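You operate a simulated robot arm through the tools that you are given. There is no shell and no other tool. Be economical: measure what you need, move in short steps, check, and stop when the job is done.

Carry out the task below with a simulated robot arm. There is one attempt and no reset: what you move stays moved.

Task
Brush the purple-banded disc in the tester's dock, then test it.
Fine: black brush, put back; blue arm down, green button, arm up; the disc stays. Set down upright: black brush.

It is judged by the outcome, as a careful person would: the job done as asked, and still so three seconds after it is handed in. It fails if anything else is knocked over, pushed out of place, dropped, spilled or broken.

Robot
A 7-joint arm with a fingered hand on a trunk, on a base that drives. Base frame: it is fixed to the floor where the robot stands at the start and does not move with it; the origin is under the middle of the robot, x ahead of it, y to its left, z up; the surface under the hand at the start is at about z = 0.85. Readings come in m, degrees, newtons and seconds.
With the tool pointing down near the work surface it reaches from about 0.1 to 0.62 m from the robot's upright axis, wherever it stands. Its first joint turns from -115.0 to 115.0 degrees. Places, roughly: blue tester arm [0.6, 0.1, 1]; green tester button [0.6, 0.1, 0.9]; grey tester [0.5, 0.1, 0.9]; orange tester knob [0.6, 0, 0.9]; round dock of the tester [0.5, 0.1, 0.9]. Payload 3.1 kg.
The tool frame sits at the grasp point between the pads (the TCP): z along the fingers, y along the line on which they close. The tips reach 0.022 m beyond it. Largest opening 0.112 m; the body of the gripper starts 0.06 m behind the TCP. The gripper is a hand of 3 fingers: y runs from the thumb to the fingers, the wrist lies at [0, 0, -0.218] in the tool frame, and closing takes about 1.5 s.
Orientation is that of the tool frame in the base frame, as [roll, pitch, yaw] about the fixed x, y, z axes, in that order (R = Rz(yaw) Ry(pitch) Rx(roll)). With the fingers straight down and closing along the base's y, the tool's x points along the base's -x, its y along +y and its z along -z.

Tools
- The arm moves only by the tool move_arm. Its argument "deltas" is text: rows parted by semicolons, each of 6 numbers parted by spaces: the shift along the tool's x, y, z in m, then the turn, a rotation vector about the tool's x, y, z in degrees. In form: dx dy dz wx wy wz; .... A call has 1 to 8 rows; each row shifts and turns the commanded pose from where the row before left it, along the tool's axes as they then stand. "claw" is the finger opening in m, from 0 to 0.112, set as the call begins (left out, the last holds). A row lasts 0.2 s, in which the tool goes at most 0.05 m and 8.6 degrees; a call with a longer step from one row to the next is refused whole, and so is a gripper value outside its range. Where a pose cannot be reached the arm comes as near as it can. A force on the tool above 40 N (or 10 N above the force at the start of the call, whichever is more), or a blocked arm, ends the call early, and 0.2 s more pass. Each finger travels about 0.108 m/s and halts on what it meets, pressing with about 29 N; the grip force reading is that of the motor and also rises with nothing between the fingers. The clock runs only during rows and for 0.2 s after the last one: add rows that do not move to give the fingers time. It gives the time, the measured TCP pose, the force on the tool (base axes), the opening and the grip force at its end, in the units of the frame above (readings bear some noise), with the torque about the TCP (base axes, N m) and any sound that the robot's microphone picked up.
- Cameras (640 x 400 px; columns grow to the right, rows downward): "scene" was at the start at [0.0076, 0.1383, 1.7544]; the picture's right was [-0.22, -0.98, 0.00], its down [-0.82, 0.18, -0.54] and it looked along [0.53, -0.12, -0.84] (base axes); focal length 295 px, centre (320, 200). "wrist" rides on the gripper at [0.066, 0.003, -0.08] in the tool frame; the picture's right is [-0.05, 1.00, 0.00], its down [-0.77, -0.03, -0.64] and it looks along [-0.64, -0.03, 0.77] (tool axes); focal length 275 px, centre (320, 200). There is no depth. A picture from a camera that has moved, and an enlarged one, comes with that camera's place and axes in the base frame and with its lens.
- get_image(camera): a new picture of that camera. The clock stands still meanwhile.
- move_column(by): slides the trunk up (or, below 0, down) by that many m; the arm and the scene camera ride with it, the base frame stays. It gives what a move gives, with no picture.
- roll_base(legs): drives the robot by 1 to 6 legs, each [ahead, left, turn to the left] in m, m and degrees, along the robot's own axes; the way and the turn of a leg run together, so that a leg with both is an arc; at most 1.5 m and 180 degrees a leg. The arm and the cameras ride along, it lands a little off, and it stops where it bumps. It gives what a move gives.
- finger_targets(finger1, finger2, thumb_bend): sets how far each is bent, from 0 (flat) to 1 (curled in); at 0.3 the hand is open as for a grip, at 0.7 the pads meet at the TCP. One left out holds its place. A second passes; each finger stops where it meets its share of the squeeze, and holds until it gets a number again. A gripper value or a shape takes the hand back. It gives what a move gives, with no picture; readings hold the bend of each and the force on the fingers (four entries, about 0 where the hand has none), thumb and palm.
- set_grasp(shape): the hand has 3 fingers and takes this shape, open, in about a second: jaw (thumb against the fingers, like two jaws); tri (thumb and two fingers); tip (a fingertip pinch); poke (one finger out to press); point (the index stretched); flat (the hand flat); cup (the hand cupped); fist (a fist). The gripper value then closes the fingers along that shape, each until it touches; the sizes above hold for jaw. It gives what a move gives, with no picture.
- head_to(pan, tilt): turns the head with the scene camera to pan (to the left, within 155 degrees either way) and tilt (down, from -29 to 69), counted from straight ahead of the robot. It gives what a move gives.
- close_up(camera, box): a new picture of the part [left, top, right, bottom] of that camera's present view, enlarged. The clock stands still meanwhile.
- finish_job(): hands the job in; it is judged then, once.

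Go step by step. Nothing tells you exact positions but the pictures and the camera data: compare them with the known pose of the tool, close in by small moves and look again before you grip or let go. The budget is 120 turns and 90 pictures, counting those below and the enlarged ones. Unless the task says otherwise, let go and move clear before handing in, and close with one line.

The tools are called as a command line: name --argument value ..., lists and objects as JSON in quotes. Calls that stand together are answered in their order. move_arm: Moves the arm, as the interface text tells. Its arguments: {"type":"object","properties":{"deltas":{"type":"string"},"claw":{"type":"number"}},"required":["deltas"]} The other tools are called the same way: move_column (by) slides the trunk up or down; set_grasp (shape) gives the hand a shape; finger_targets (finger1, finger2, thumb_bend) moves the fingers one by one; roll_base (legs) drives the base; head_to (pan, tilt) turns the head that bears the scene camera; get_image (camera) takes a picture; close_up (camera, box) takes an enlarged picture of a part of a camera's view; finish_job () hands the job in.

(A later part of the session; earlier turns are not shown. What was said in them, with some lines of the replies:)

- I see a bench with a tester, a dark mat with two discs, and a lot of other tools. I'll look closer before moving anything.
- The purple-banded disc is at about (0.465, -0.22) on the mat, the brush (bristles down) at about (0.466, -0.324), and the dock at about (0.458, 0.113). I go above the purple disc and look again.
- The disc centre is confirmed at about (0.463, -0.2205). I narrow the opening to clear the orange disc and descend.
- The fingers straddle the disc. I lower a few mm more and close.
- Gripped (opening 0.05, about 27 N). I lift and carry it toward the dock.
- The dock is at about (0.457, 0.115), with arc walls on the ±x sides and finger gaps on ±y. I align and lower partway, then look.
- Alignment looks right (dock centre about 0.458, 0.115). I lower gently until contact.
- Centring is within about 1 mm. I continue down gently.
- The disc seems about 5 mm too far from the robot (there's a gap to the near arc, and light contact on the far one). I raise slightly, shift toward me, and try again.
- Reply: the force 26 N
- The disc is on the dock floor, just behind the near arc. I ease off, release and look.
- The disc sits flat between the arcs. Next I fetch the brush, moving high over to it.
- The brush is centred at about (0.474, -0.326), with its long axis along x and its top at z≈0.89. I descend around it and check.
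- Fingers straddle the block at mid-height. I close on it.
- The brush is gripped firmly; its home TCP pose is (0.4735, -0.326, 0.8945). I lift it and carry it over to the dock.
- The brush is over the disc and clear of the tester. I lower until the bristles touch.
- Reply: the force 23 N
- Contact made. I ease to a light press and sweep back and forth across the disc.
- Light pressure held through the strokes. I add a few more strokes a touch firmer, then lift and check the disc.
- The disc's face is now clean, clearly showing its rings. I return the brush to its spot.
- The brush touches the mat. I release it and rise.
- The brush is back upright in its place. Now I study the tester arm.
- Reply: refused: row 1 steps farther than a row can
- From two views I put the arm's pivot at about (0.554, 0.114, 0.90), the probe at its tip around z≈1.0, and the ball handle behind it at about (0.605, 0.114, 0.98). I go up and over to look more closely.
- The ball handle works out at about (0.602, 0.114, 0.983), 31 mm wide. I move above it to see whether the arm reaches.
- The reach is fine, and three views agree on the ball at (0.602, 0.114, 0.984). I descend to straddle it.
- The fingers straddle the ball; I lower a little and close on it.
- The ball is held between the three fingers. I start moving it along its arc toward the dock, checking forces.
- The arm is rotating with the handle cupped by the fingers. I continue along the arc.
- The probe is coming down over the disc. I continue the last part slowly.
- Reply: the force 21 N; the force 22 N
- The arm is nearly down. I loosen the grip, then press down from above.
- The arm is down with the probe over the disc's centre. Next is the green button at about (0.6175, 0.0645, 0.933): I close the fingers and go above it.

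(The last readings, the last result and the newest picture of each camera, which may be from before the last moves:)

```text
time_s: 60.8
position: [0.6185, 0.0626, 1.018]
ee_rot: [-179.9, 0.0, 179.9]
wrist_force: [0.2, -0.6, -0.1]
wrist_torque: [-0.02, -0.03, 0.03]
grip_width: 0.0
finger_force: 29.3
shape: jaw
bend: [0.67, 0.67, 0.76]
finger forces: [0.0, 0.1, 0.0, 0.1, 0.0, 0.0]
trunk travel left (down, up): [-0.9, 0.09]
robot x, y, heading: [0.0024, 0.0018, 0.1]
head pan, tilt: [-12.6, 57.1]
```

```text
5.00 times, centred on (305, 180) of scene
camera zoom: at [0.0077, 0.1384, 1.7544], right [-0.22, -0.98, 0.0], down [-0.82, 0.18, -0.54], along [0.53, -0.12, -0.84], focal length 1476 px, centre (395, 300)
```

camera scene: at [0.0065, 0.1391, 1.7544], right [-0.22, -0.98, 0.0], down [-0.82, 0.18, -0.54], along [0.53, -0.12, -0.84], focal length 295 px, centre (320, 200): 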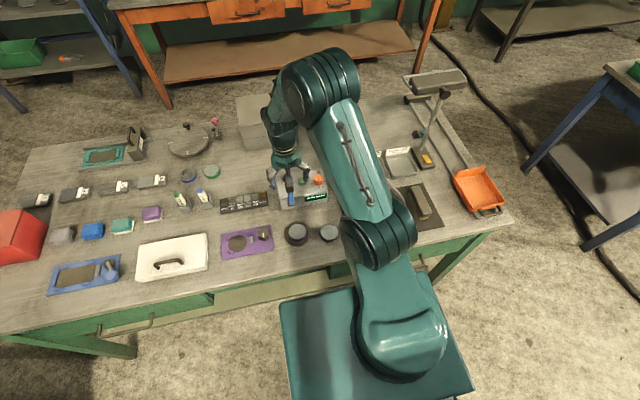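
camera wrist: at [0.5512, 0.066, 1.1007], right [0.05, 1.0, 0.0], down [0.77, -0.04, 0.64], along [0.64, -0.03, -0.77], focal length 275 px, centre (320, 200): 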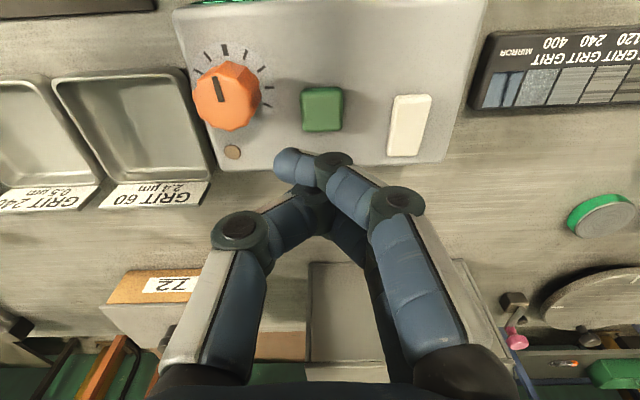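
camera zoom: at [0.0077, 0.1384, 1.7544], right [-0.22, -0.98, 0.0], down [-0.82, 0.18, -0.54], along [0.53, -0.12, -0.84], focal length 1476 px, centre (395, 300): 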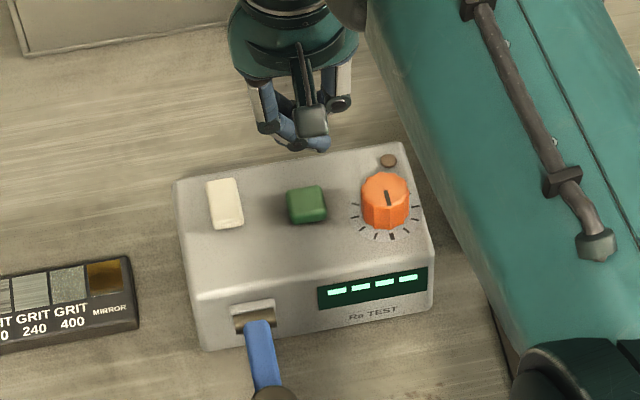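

The closed fingers cross untidily, so I rise a little and use the poke shape for a clean press.

move_arm --deltas "0 0 -0.03 0 0 0; 0 0 -0.02 0 0 0; 0 0 0 0 0 0"

set_grasp --shape "poke"

get_image --camera "wrist"

close_up --camera "scene" --box '[260, 130, 350, 210]'

```text
time_s: 61.6
position: [0.6169, 0.0644, 1.0701]
ee_rot: [-179.9, 0.0, 179.9]
wrist_force: [-0.4, -0.4, 0.2]
wrist_torque: [0.04, -0.01, 0.02]
grip_width: 0.0
finger_force: 28.8
shape: jaw
bend: [0.67, 0.67, 0.76]
finger forces: [0.0, 0.0, 0.1, 0.0, 0.0, 0.1]
trunk travel left (down, up): [-0.9, 0.09]
robot x, y, heading: [-0.0047, -0.0025, 0.0]
head pan, tilt: [-12.6, 57.1]
```

```text
time_s: 62.5
position: [0.6162, 0.0643, 1.069]
ee_rot: [-180.0, 0.0, 179.9]
wrist_force: [0.9, -0.7, 0.1]
wrist_torque: [0.02, 0.0, 0.02]
grip_width: 0.0002
finger_force: 0.0
shape: poke
bend: [1.0, 1.0, 1.0]
finger forces: [0.0, 0.1, 0.1, 0.0, 0.0, 0.0]
trunk travel left (down, up): [-0.9, 0.09]
robot x, y, heading: [0.0, -0.0016, 0.3]
head pan, tilt: [-12.6, 57.1]
```

```text
21 pictures are left
camera wrist: at [0.5502, 0.0662, 1.1511], right [0.05, 1.0, 0.0], down [0.77, -0.04, 0.64], along [0.64, -0.03, -0.77], focal length 275 px, centre (320, 200)
```

wrist: 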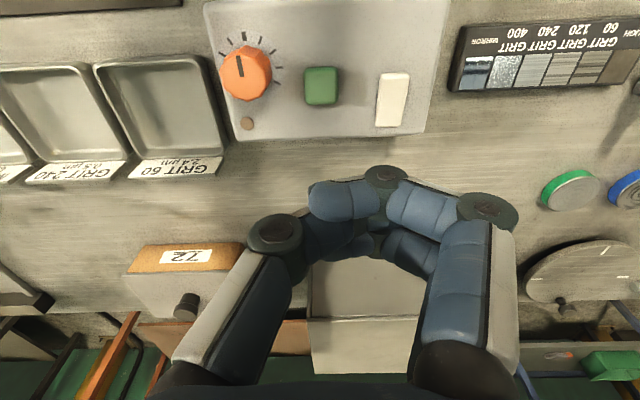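

```text
5.00 times, centred on (305, 170) of scene
camera zoom: at [0.0078, 0.1385, 1.7544], right [-0.22, -0.98, 0.0], down [-0.82, 0.18, -0.54], along [0.53, -0.12, -0.84], focal length 1476 px, centre (395, 350)
```

zoom: 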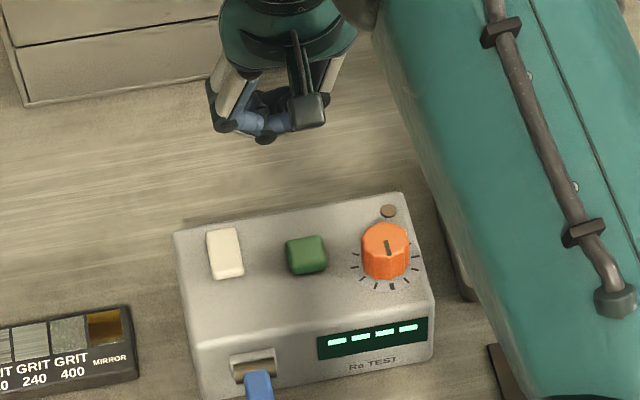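

Poke curls all three here, so I'll use the thumb alone as a pointer, with the other two curled.

finger_targets --finger1 1.0 --finger2 1.0 --thumb_bend 0.5

get_image --camera "wrist"

close_up --camera "scene" --box '[260, 130, 350, 210]'

```text
time_s: 63.5
position: [0.6166, 0.0642, 1.0696]
ee_rot: [-180.0, -0.1, 179.9]
wrist_force: [-0.8, 0.2, -0.2]
wrist_torque: [0.02, 0.02, 0.0]
grip_width: 0.017
finger_force: 0.1
shape: fingers
bend: [0.86, 0.86, 0.63]
finger forces: [0.0, 0.0, 0.0, 0.0, 0.0, 0.0]
trunk travel left (down, up): [-0.9, 0.09]
robot x, y, heading: [-0.0008, 0.0002, 0.0]
head pan, tilt: [-12.6, 57.1]
```

```text
19 pictures are left
camera wrist: at [0.5502, 0.0662, 1.1511], right [0.05, 1.0, 0.0], down [0.77, -0.04, 0.64], along [0.64, -0.03, -0.77], focal length 275 px, centre (320, 200)
```

wrist: 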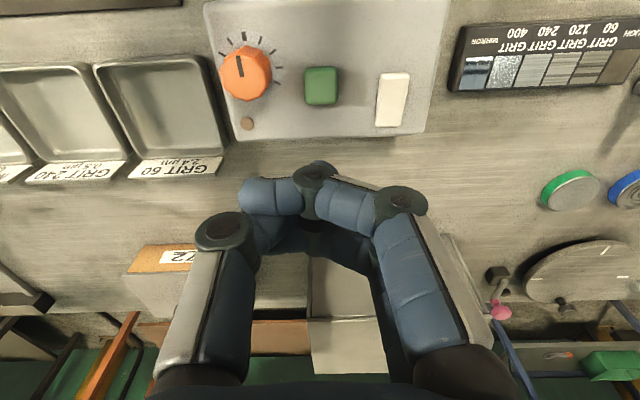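

```text
5.00 times, centred on (305, 170) of scene
camera zoom: at [0.0078, 0.1385, 1.7544], right [-0.22, -0.98, 0.0], down [-0.82, 0.18, -0.54], along [0.53, -0.12, -0.84], focal length 1476 px, centre (395, 350)
```

zoom: 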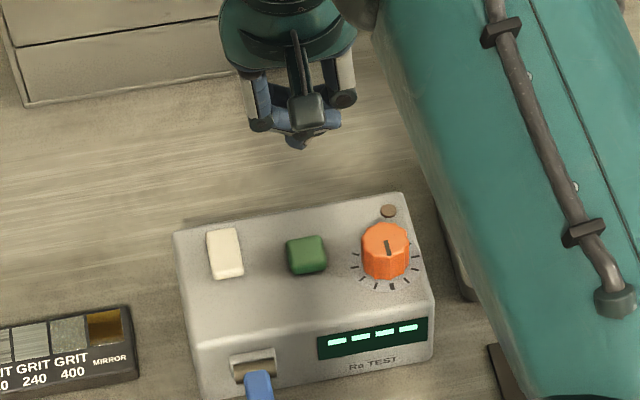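

finger_targets --finger1 1.0 --finger2 1.0 --thumb_bend 0.4

get_image --camera "wrist"

```text
time_s: 64.5
position: [0.6161, 0.0632, 1.0684]
ee_rot: [-179.8, 0.0, 180.0]
wrist_force: [-0.1, 0.8, 0.3]
wrist_torque: [0.0, 0.0, -0.01]
grip_width: 0.0178
finger_force: 0.1
shape: fingers
bend: [0.85, 0.85, 0.53]
finger forces: [0.0, 0.0, 0.0, 0.0, 0.1, 0.1]
trunk travel left (down, up): [-0.9, 0.09]
robot x, y, heading: [-0.0008, -0.0026, 0.1]
head pan, tilt: [-12.6, 57.1]
```

```text
17 pictures are left
camera wrist: at [0.5502, 0.0662, 1.1511], right [0.05, 1.0, 0.0], down [0.77, -0.04, 0.64], along [0.64, -0.03, -0.77], focal length 275 px, centre (320, 200)
```

wrist: 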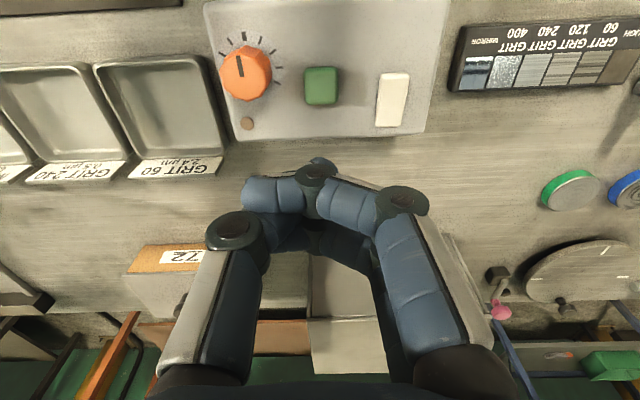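

I go back to the jaw shape with the fingertips nearly together (a 12 mm gap), which will press the 25 mm button squarely.

set_grasp --shape "jaw"

move_arm --deltas "0 0 0 0 0 0; 0 0 0 0 0 0; 0 0 0 0 0 0; 0 0 0 0 0 0; 0 0 0 0 0 0; 0 0 0.02 0 0 0; 0 0 0.02 0 0 0; 0 0 0 0 0 0" --claw 0.012

get_image --camera "wrist"

```text
time_s: 65.4
position: [0.6164, 0.0637, 1.0693]
ee_rot: [-179.9, 0.0, 180.0]
wrist_force: [0.0, 0.8, -0.3]
wrist_torque: [-0.01, 0.01, -0.02]
grip_width: 0.1119
finger_force: 0.1
shape: jaw
bend: [0.3, 0.3, 0.3]
finger forces: [0.1, 0.1, 0.0, 0.0, 0.0, 0.0]
trunk travel left (down, up): [-0.9, 0.09]
robot x, y, heading: [0.001, 0.0025, 0.2]
head pan, tilt: [-12.6, 57.1]
```

```text
time_s: 67.2
position: [0.6173, 0.064, 1.0294]
ee_rot: [180.0, 0.1, -180.0]
wrist_force: [0.0, 0.4, 0.7]
wrist_torque: [-0.01, 0.0, 0.01]
grip_width: 0.0126
finger_force: 0.1
shape: jaw
bend: [0.72, 0.72, 0.7]
finger forces: [0.1, 0.0, 0.1, 0.1, 0.0, 0.0]
trunk travel left (down, up): [-0.9, 0.09]
robot x, y, heading: [-0.0033, 0.0021, 0.1]
head pan, tilt: [-12.6, 57.1]
```

```text
16 pictures are left
camera wrist: at [0.551, 0.0671, 1.1125], right [0.05, 1.0, 0.0], down [0.77, -0.04, 0.64], along [0.64, -0.03, -0.77], focal length 275 px, centre (320, 200)
```

wrist: 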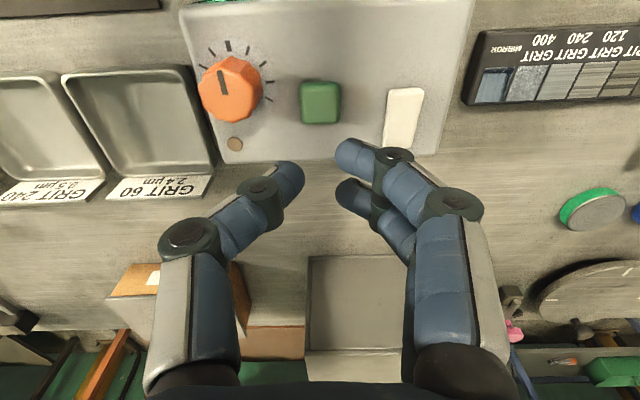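

move_arm --deltas "0 0.0005 0.03 0 0 0; 0 0 0.025 0 0 0; 0 0 0.01 0 0 0; 0 0 0 0 0 0" --claw 0.006

close_up --camera "wrist" --box '[180, 60, 460, 260]'

```text
time_s: 68.2
position: [0.6175, 0.0635, 0.9664]
ee_rot: [-179.8, 0.0, -180.0]
wrist_force: [-0.2, -0.4, -0.2]
wrist_torque: [0.0, 0.01, 0.0]
grip_width: 0.0065
finger_force: 0.0
shape: jaw
bend: [0.71, 0.71, 0.7]
finger forces: [0.0, 0.0, 0.1, 0.0, 0.1, 0.0]
trunk travel left (down, up): [-0.9, 0.09]
robot x, y, heading: [0.0037, -0.003, -0.0]
head pan, tilt: [-12.6, 57.1]
```

```text
2.00 times, centred on (320, 160) of wrist
camera zoom: at [0.5516, 0.0666, 1.0475], right [0.05, 1.0, 0.0], down [0.77, -0.04, 0.64], along [0.64, -0.03, -0.77], focal length 551 px, centre (320, 280)
```

zoom: 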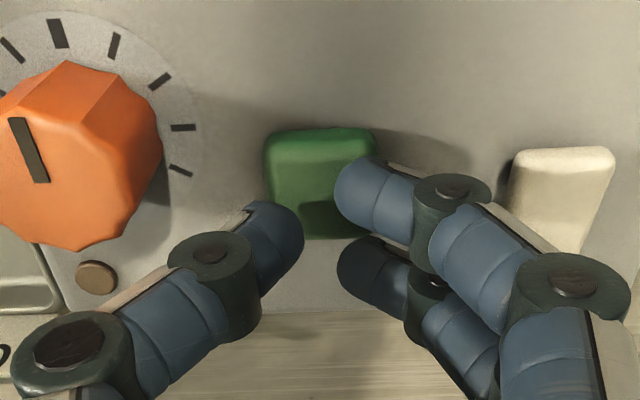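

Well aligned. I press down in small steps.

move_arm --deltas "0 0 0.004 0 0 0; 0 0 0.004 0 0 0; 0 0 0.002 0 0 0; 0 0 0 0 0 0"

move_arm --deltas "0 0 0.002 0 0 0; 0 0 0 0 0 0"

move_arm --deltas "0 0 0.002 0 0 0; 0 0 0 0 0 0"

```text
time_s: 69.2
position: [0.6176, 0.0647, 0.956]
ee_rot: [-179.9, 0.1, -180.0]
wrist_force: [1.0, 0.3, 2.5]
wrist_torque: [0.02, -0.01, -0.02]
grip_width: 0.0063
finger_force: 0.1
shape: jaw
bend: [0.71, 0.71, 0.7]
finger forces: [0.7, 0.5, 0.0, 0.0, 1.3, 0.0]
trunk travel left (down, up): [-0.9, 0.09]
robot x, y, heading: [-0.0041, 0.0004, -0.0]
head pan, tilt: [-12.6, 57.1]
heard: click
```

```text
time_s: 69.8
position: [0.6171, 0.0644, 0.9545]
ee_rot: [-180.0, 0.1, -180.0]
wrist_force: [2.2, 1.1, 10.1]
wrist_torque: [0.02, -0.03, 0.04]
grip_width: 0.0065
finger_force: 0.0
shape: jaw
bend: [0.71, 0.71, 0.7]
finger forces: [2.5, 2.3, 0.0, 0.0, 4.4, 0.1]
trunk travel left (down, up): [-0.9, 0.09]
robot x, y, heading: [-0.0052, -0.0004, -0.2]
head pan, tilt: [-12.6, 57.1]
```

```text
time_s: 70.4
position: [0.6168, 0.065, 0.9531]
ee_rot: [179.9, 0.3, 179.9]
wrist_force: [4.6, 1.9, 16.7]
wrist_torque: [0.01, -0.06, -0.01]
grip_width: 0.0075
finger_force: 0.1
shape: jaw
bend: [0.72, 0.72, 0.71]
finger forces: [4.3, 4.0, 0.1, 0.0, 8.1, 0.0]
trunk travel left (down, up): [-0.9, 0.09]
robot x, y, heading: [-0.001, 0.0006, 0.1]
head pan, tilt: [-12.6, 57.1]
```

The button clicked. I lift off and read the display.

move_arm --deltas "0 0 -0.02 0 0 0; 0 0 -0.04 0 0 0; 0 0 -0.04 0 0 0; 0 0 -0.03 0 0 0; 0.03 0 0 0 0 0; 0.03 0 0 0 0 0; 0 0 0 0 0 0"

close_up --camera "scene" --box '[265, 165, 345, 245]'

```text
time_s: 72.0
position: [0.5569, 0.0632, 1.0817]
ee_rot: [-179.9, 0.0, -180.0]
wrist_force: [-0.2, -0.3, -0.2]
wrist_torque: [-0.02, 0.02, -0.02]
grip_width: 0.0059
finger_force: 0.1
shape: jaw
bend: [0.71, 0.71, 0.7]
finger forces: [0.2, 0.0, 0.0, 0.1, 0.0, 0.1]
trunk travel left (down, up): [-0.9, 0.09]
robot x, y, heading: [0.001, 0.0001, -0.3]
head pan, tilt: [-12.6, 57.1]
```

```text
5.00 times, centred on (305, 205) of scene
camera zoom: at [0.0086, 0.1386, 1.7544], right [-0.22, -0.98, 0.0], down [-0.82, 0.18, -0.54], along [0.53, -0.12, -0.84], focal length 1476 px, centre (395, 175)
```

zoom: 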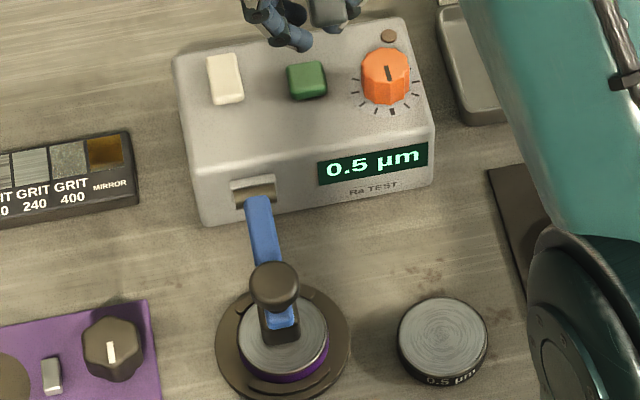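

The display reads 0.5 µm, so the test is done. Now I raise the arm, starting by moving above the handle cap at about (0.461, 0.116).

move_arm --deltas "0.03 0.014 0 0 0 0; 0.033 0.02 0 0 0 0; 0.033 0.019 0 0 0 0; 0 0 0.03 0 0 0; 0 0 0.03 0 0 0; 0 0 0 0 0 0; 0 0 0 0 0 0" --claw 0.062

get_image --camera "wrist"

```text
time_s: 73.6
position: [0.462, 0.1184, 1.0217]
ee_rot: [-180.0, 0.0, 179.9]
wrist_force: [0.5, 0.0, 0.6]
wrist_torque: [0.0, 0.01, 0.02]
grip_width: 0.0614
finger_force: 0.2
shape: jaw
bend: [0.72, 0.72, 0.7]
finger forces: [0.0, 0.0, 0.0, 0.1, 0.0, 0.0]
trunk travel left (down, up): [-0.9, 0.09]
robot x, y, heading: [0.0021, 0.0005, -0.1]
head pan, tilt: [-12.6, 57.1]
```

```text
13 pictures are left
camera wrist: at [0.3959, 0.1205, 1.1042], right [0.05, 1.0, 0.0], down [0.77, -0.04, 0.64], along [0.64, -0.03, -0.77], focal length 275 px, centre (320, 200)
```

wrist: 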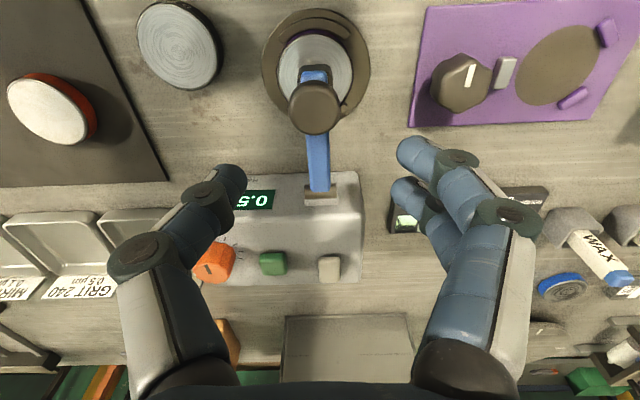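

move_arm --deltas "0.002 -0.004 0.03 0 0 0; 0 0 0.03 0 0 0; 0 0 0.015 0 0 0; 0 0 0.007 0 0 0; 0 0 0 0 0 0"

get_image --camera "wrist"

```text
time_s: 74.8
position: [0.4591, 0.1133, 0.9405]
ee_rot: [-179.9, 0.1, 179.9]
wrist_force: [-0.3, 0.6, 0.7]
wrist_torque: [0.01, 0.01, 0.0]
grip_width: 0.0615
finger_force: 0.0
shape: jaw
bend: [0.72, 0.72, 0.7]
finger forces: [0.0, 0.0, 0.1, 0.0, 0.0, 0.0]
trunk travel left (down, up): [-0.9, 0.09]
robot x, y, heading: [-0.0011, 0.0002, -0.1]
head pan, tilt: [-12.6, 57.1]
```

```text
12 pictures are left
camera wrist: at [0.3928, 0.1158, 1.0218], right [0.05, 1.0, 0.0], down [0.77, -0.04, 0.64], along [0.64, -0.03, -0.77], focal length 275 px, centre (320, 200)
```

wrist: 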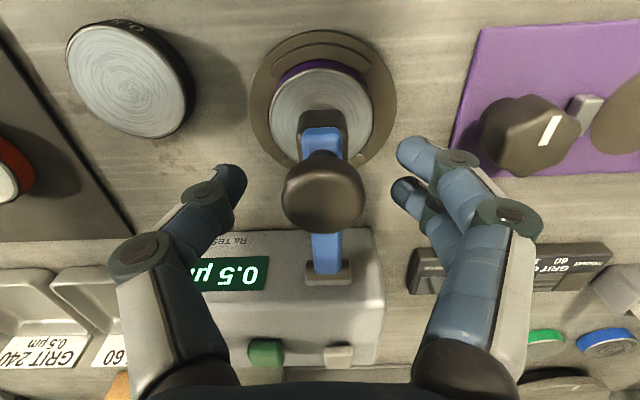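

I lower a little more so the tips sit below the cap, then close on the stem.

move_arm --deltas "0.001 0.0005 0.005 0 0 0; 0 0 0 0 0 0; 0 0 0 0 0 0; 0 0 0 0 0 0; 0 0 0 0 0 0; 0 0 0 0 0 0" --claw 0.0

get_image --camera "wrist"

```text
time_s: 76.2
position: [0.4578, 0.1144, 0.9345]
ee_rot: [180.0, 0.0, 180.0]
wrist_force: [1.1, 2.3, 2.9]
wrist_torque: [0.86, -0.08, -0.1]
grip_width: 0.0118
finger_force: 28.8
shape: jaw
bend: [0.72, 0.72, 0.74]
finger forces: [18.2, 17.6, 0.0, 0.1, 29.7, 0.1]
trunk travel left (down, up): [-0.9, 0.09]
robot x, y, heading: [0.0017, 0.0002, -0.2]
head pan, tilt: [-12.6, 57.1]
```

```text
11 pictures are left
camera wrist: at [0.3923, 0.1164, 1.0168], right [0.05, 1.0, 0.0], down [0.77, -0.04, 0.64], along [0.64, -0.03, -0.77], focal length 275 px, centre (320, 200)
```

wrist: 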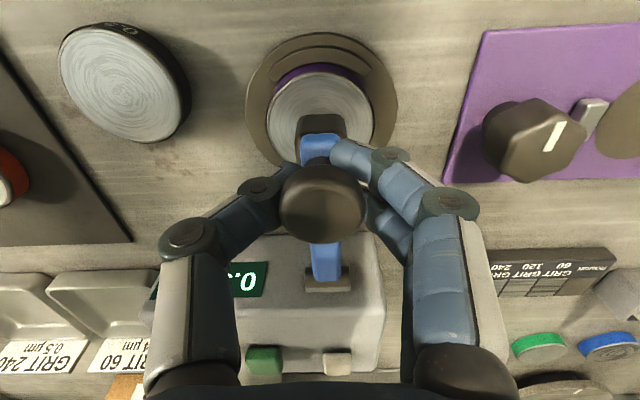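

The fingers are hooked under the cap. I lift along the reverse arc.

move_arm --deltas "-0.0036 0 -0.0077 0 0 0; -0.0036 0 -0.0076 0 0 0; -0.0049 0 -0.007 0 0 0; -0.0048 0 -0.0069 0 0 0; 0 0 0 0 0 0"

```text
time_s: 77.4
position: [0.4721, 0.115, 0.9643]
ee_rot: [-179.9, 0.1, 179.9]
wrist_force: [-11.3, 2.0, -1.4]
wrist_torque: [0.72, 0.67, -0.13]
grip_width: 0.0126
finger_force: 28.9
shape: jaw
bend: [0.76, 0.72, 0.75]
finger forces: [39.3, 17.5, 0.1, 0.0, 31.5, 0.1]
trunk travel left (down, up): [-0.9, 0.09]
robot x, y, heading: [-0.0004, 0.0023, 0.2]
head pan, tilt: [-12.6, 57.1]
```

move_arm --deltas "-0.006 0 -0.006 0 0 0; -0.0059 0 -0.0059 0 0 0; -0.007 0 -0.0049 0 0 0; -0.0069 0 -0.0048 0 0 0; 0 0 0 0 0 0"

get_image --camera "wrist"

```text
time_s: 78.6
position: [0.499, 0.114, 0.9866]
ee_rot: [-179.9, 0.2, -179.9]
wrist_force: [-9.7, 5.6, 2.0]
wrist_torque: [0.29, 0.63, -0.02]
grip_width: 0.0125
finger_force: 28.8
shape: jaw
bend: [0.77, 0.71, 0.76]
finger forces: [30.9, 22.3, 0.0, 0.1, 23.8, 0.1]
trunk travel left (down, up): [-0.9, 0.09]
robot x, y, heading: [-0.0032, 0.0023, -0.1]
head pan, tilt: [-12.6, 57.1]
```

```text
10 pictures are left
camera wrist: at [0.4335, 0.1169, 1.0695], right [0.05, 1.0, 0.0], down [0.77, -0.04, 0.64], along [0.64, -0.03, -0.77], focal length 275 px, centre (320, 200)
```

wrist: 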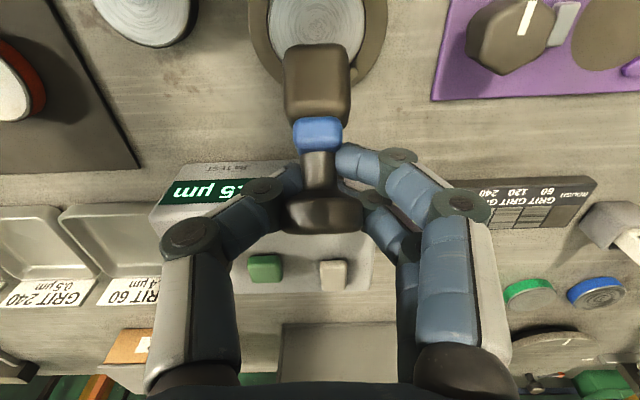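

It's rising well; I continue over the top.

move_arm --deltas "-0.0077 0 -0.0036 0 0 0; -0.0076 0 -0.0036 0 0 0; -0.0082 0 -0.0022 0 0 0; -0.0082 0 -0.0021 0 0 0; -0.0084 0 -0.0008 0 0 0; -0.0084 0 -0.0007 0 0 0; 0 0 0 0 0 0"

get_image --camera "wrist"

```text
time_s: 80.2
position: [0.5509, 0.1158, 0.9965]
ee_rot: [-179.8, 0.0, 180.0]
wrist_force: [-4.5, 6.4, -16.8]
wrist_torque: [0.25, 0.42, -0.25]
grip_width: 0.0091
finger_force: 28.8
shape: jaw
bend: [0.75, 0.69, 0.74]
finger forces: [19.2, 18.4, 0.0, 0.0, 24.4, 0.0]
trunk travel left (down, up): [-0.9, 0.09]
robot x, y, heading: [0.0038, 0.0033, -0.0]
head pan, tilt: [-12.6, 57.1]
```

```text
9 pictures are left
camera wrist: at [0.4845, 0.1182, 1.0797], right [0.05, 1.0, 0.0], down [0.77, -0.04, 0.64], along [0.63, -0.03, -0.77], focal length 275 px, centre (320, 200)
```

wrist: 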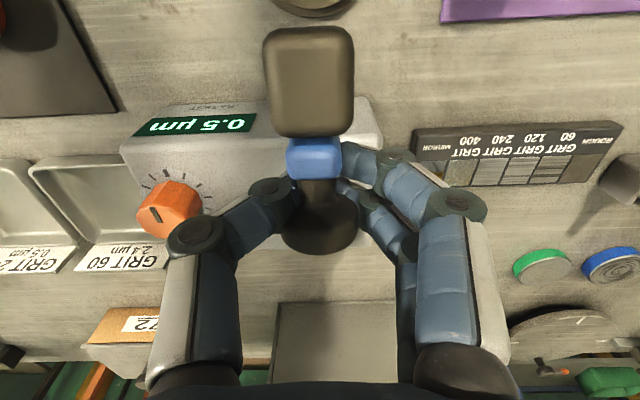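

move_arm --deltas "-0.008 0 0.003 0 0 0; -0.008 0 0.003 0 0 0; -0.008 0 0.004 0 0 0; 0 0 0 0 0 0"

get_image --camera "wrist"

```text
time_s: 81.2
position: [0.5754, 0.1157, 0.9869]
ee_rot: [-179.9, 0.0, 179.8]
wrist_force: [-0.7, 2.7, -3.0]
wrist_torque: [0.09, 0.08, -0.23]
grip_width: 0.0076
finger_force: 29.0
shape: jaw
bend: [0.74, 0.71, 0.76]
finger forces: [16.1, 12.5, 0.0, 0.0, 19.5, 0.1]
trunk travel left (down, up): [-0.9, 0.09]
robot x, y, heading: [0.0011, -0.0015, 0.1]
head pan, tilt: [-12.6, 57.1]
```

```text
8 pictures are left
camera wrist: at [0.508, 0.1171, 1.0695], right [0.05, 1.0, 0.0], down [0.77, -0.04, 0.64], along [0.64, -0.03, -0.77], focal length 275 px, centre (320, 200)
```

wrist: 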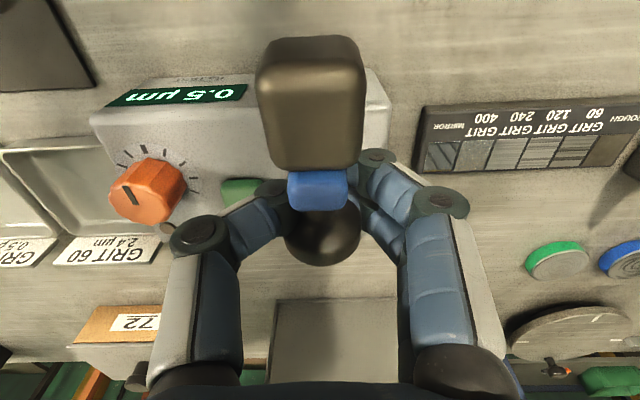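

Nearly at its original upright position (cap x≈0.597 against 0.602). I push the last few mm, then release.

move_arm --deltas "-0.005 0 0.003 0 0 0; -0.004 0 0.002 0 0 0; 0 0 0 0 0 0"

move_arm --deltas "0 0 0 0 0 0; 0 0 0 0 0 0; 0 0 0 0 0 0; 0 0 0 0 0 0" --claw 0.065

get_image --camera "wrist"

```text
time_s: 82.0
position: [0.5809, 0.114, 0.9824]
ee_rot: [-179.9, -0.1, -179.9]
wrist_force: [-4.1, 1.6, -5.5]
wrist_torque: [0.06, 0.17, -0.08]
grip_width: 0.0067
finger_force: 28.7
shape: jaw
bend: [0.74, 0.71, 0.76]
finger forces: [13.5, 12.1, 0.0, 0.0, 18.0, 0.1]
trunk travel left (down, up): [-0.9, 0.09]
robot x, y, heading: [-0.0006, -0.0008, -0.0]
head pan, tilt: [-12.6, 57.1]
```

```text
time_s: 83.0
position: [0.5825, 0.115, 0.9829]
ee_rot: [-179.9, 0.0, 179.9]
wrist_force: [-0.3, 0.0, -0.2]
wrist_torque: [-0.01, -0.02, 0.02]
grip_width: 0.0645
finger_force: 0.0
shape: jaw
bend: [0.72, 0.72, 0.7]
finger forces: [0.0, 0.0, 0.0, 0.0, 0.0, 0.1]
trunk travel left (down, up): [-0.9, 0.09]
robot x, y, heading: [0.0013, -0.0022, -0.0]
head pan, tilt: [-12.6, 57.1]
```

```text
7 pictures are left
camera wrist: at [0.5161, 0.1171, 1.0644], right [0.05, 1.0, 0.0], down [0.77, -0.04, 0.64], along [0.64, -0.03, -0.77], focal length 275 px, centre (320, 200)
```

wrist: 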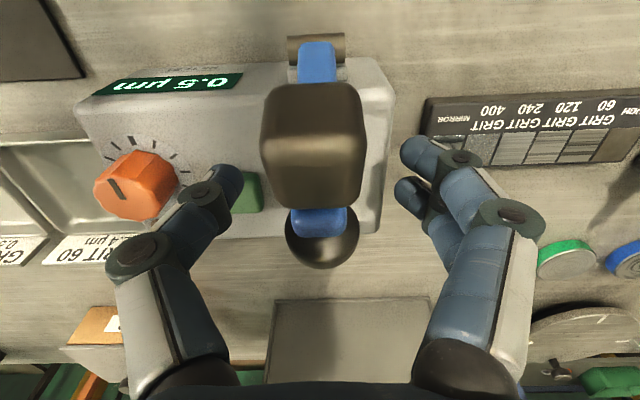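

The arm rests fully up against its stop. I rise clear, back off, and check everything.

move_arm --deltas "0 0 -0.03 0 0 0; 0 0 -0.045 0 0 0; 0 0 -0.045 0 0 0; 0.04 -0.02 0 0 0 0; 0.04 -0.02 0 0 0 0; 0.04 -0.02 0 0 0 0; 0.04 -0.02 0 0 0 0; 0 0 0 0 0 0"

get_image --camera "scene"

get_image --camera "wrist"

```text
time_s: 84.8
position: [0.4212, 0.0342, 1.1053]
ee_rot: [-179.9, 0.0, 180.0]
wrist_force: [-0.3, -0.7, -0.5]
wrist_torque: [-0.06, 0.0, -0.01]
grip_width: 0.0646
finger_force: 0.1
shape: jaw
bend: [0.72, 0.72, 0.7]
finger forces: [0.2, 0.0, 0.0, 0.0, 0.1, 0.0]
trunk travel left (down, up): [-0.9, 0.09]
robot x, y, heading: [0.0043, 0.0006, 0.3]
head pan, tilt: [-12.6, 57.1]
```

```text
6 pictures are left
camera scene: at [0.0089, 0.1394, 1.7543], right [-0.22, -0.98, 0.0], down [-0.82, 0.18, -0.54], along [0.53, -0.12, -0.84], focal length 295 px, centre (320, 200)
```

scene: 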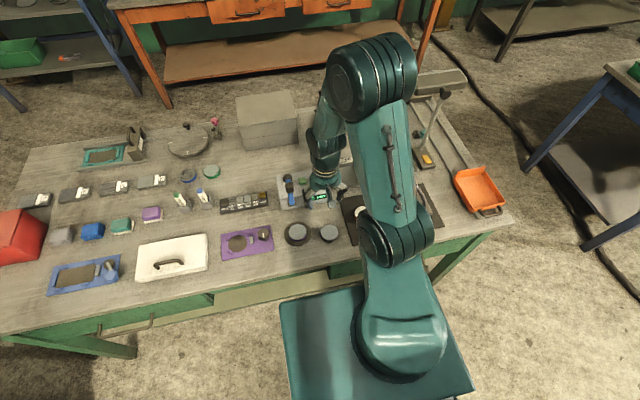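

```text
5 pictures are left
camera wrist: at [0.355, 0.0362, 1.1868], right [0.05, 1.0, 0.0], down [0.77, -0.04, 0.64], along [0.64, -0.03, -0.77], focal length 275 px, centre (320, 200)
```

wrist: 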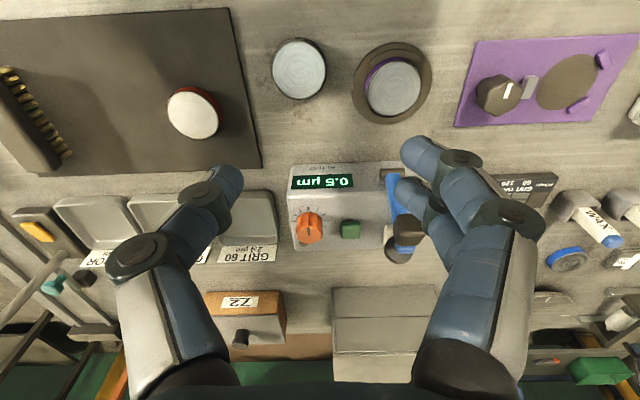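

The disc sits in the dock, the display reads 0.5 µm, the blue arm is up, the brush is back upright on its mat, and nothing else has moved. I hand it in.

finish_job

```text
The job is handed in.
```

I put the purple-banded disc in the tester's dock, brushed it clean and tested it. It read 0.5 µm. The brush is back upright in its place, the blue arm is up, and the disc is still in the dock.
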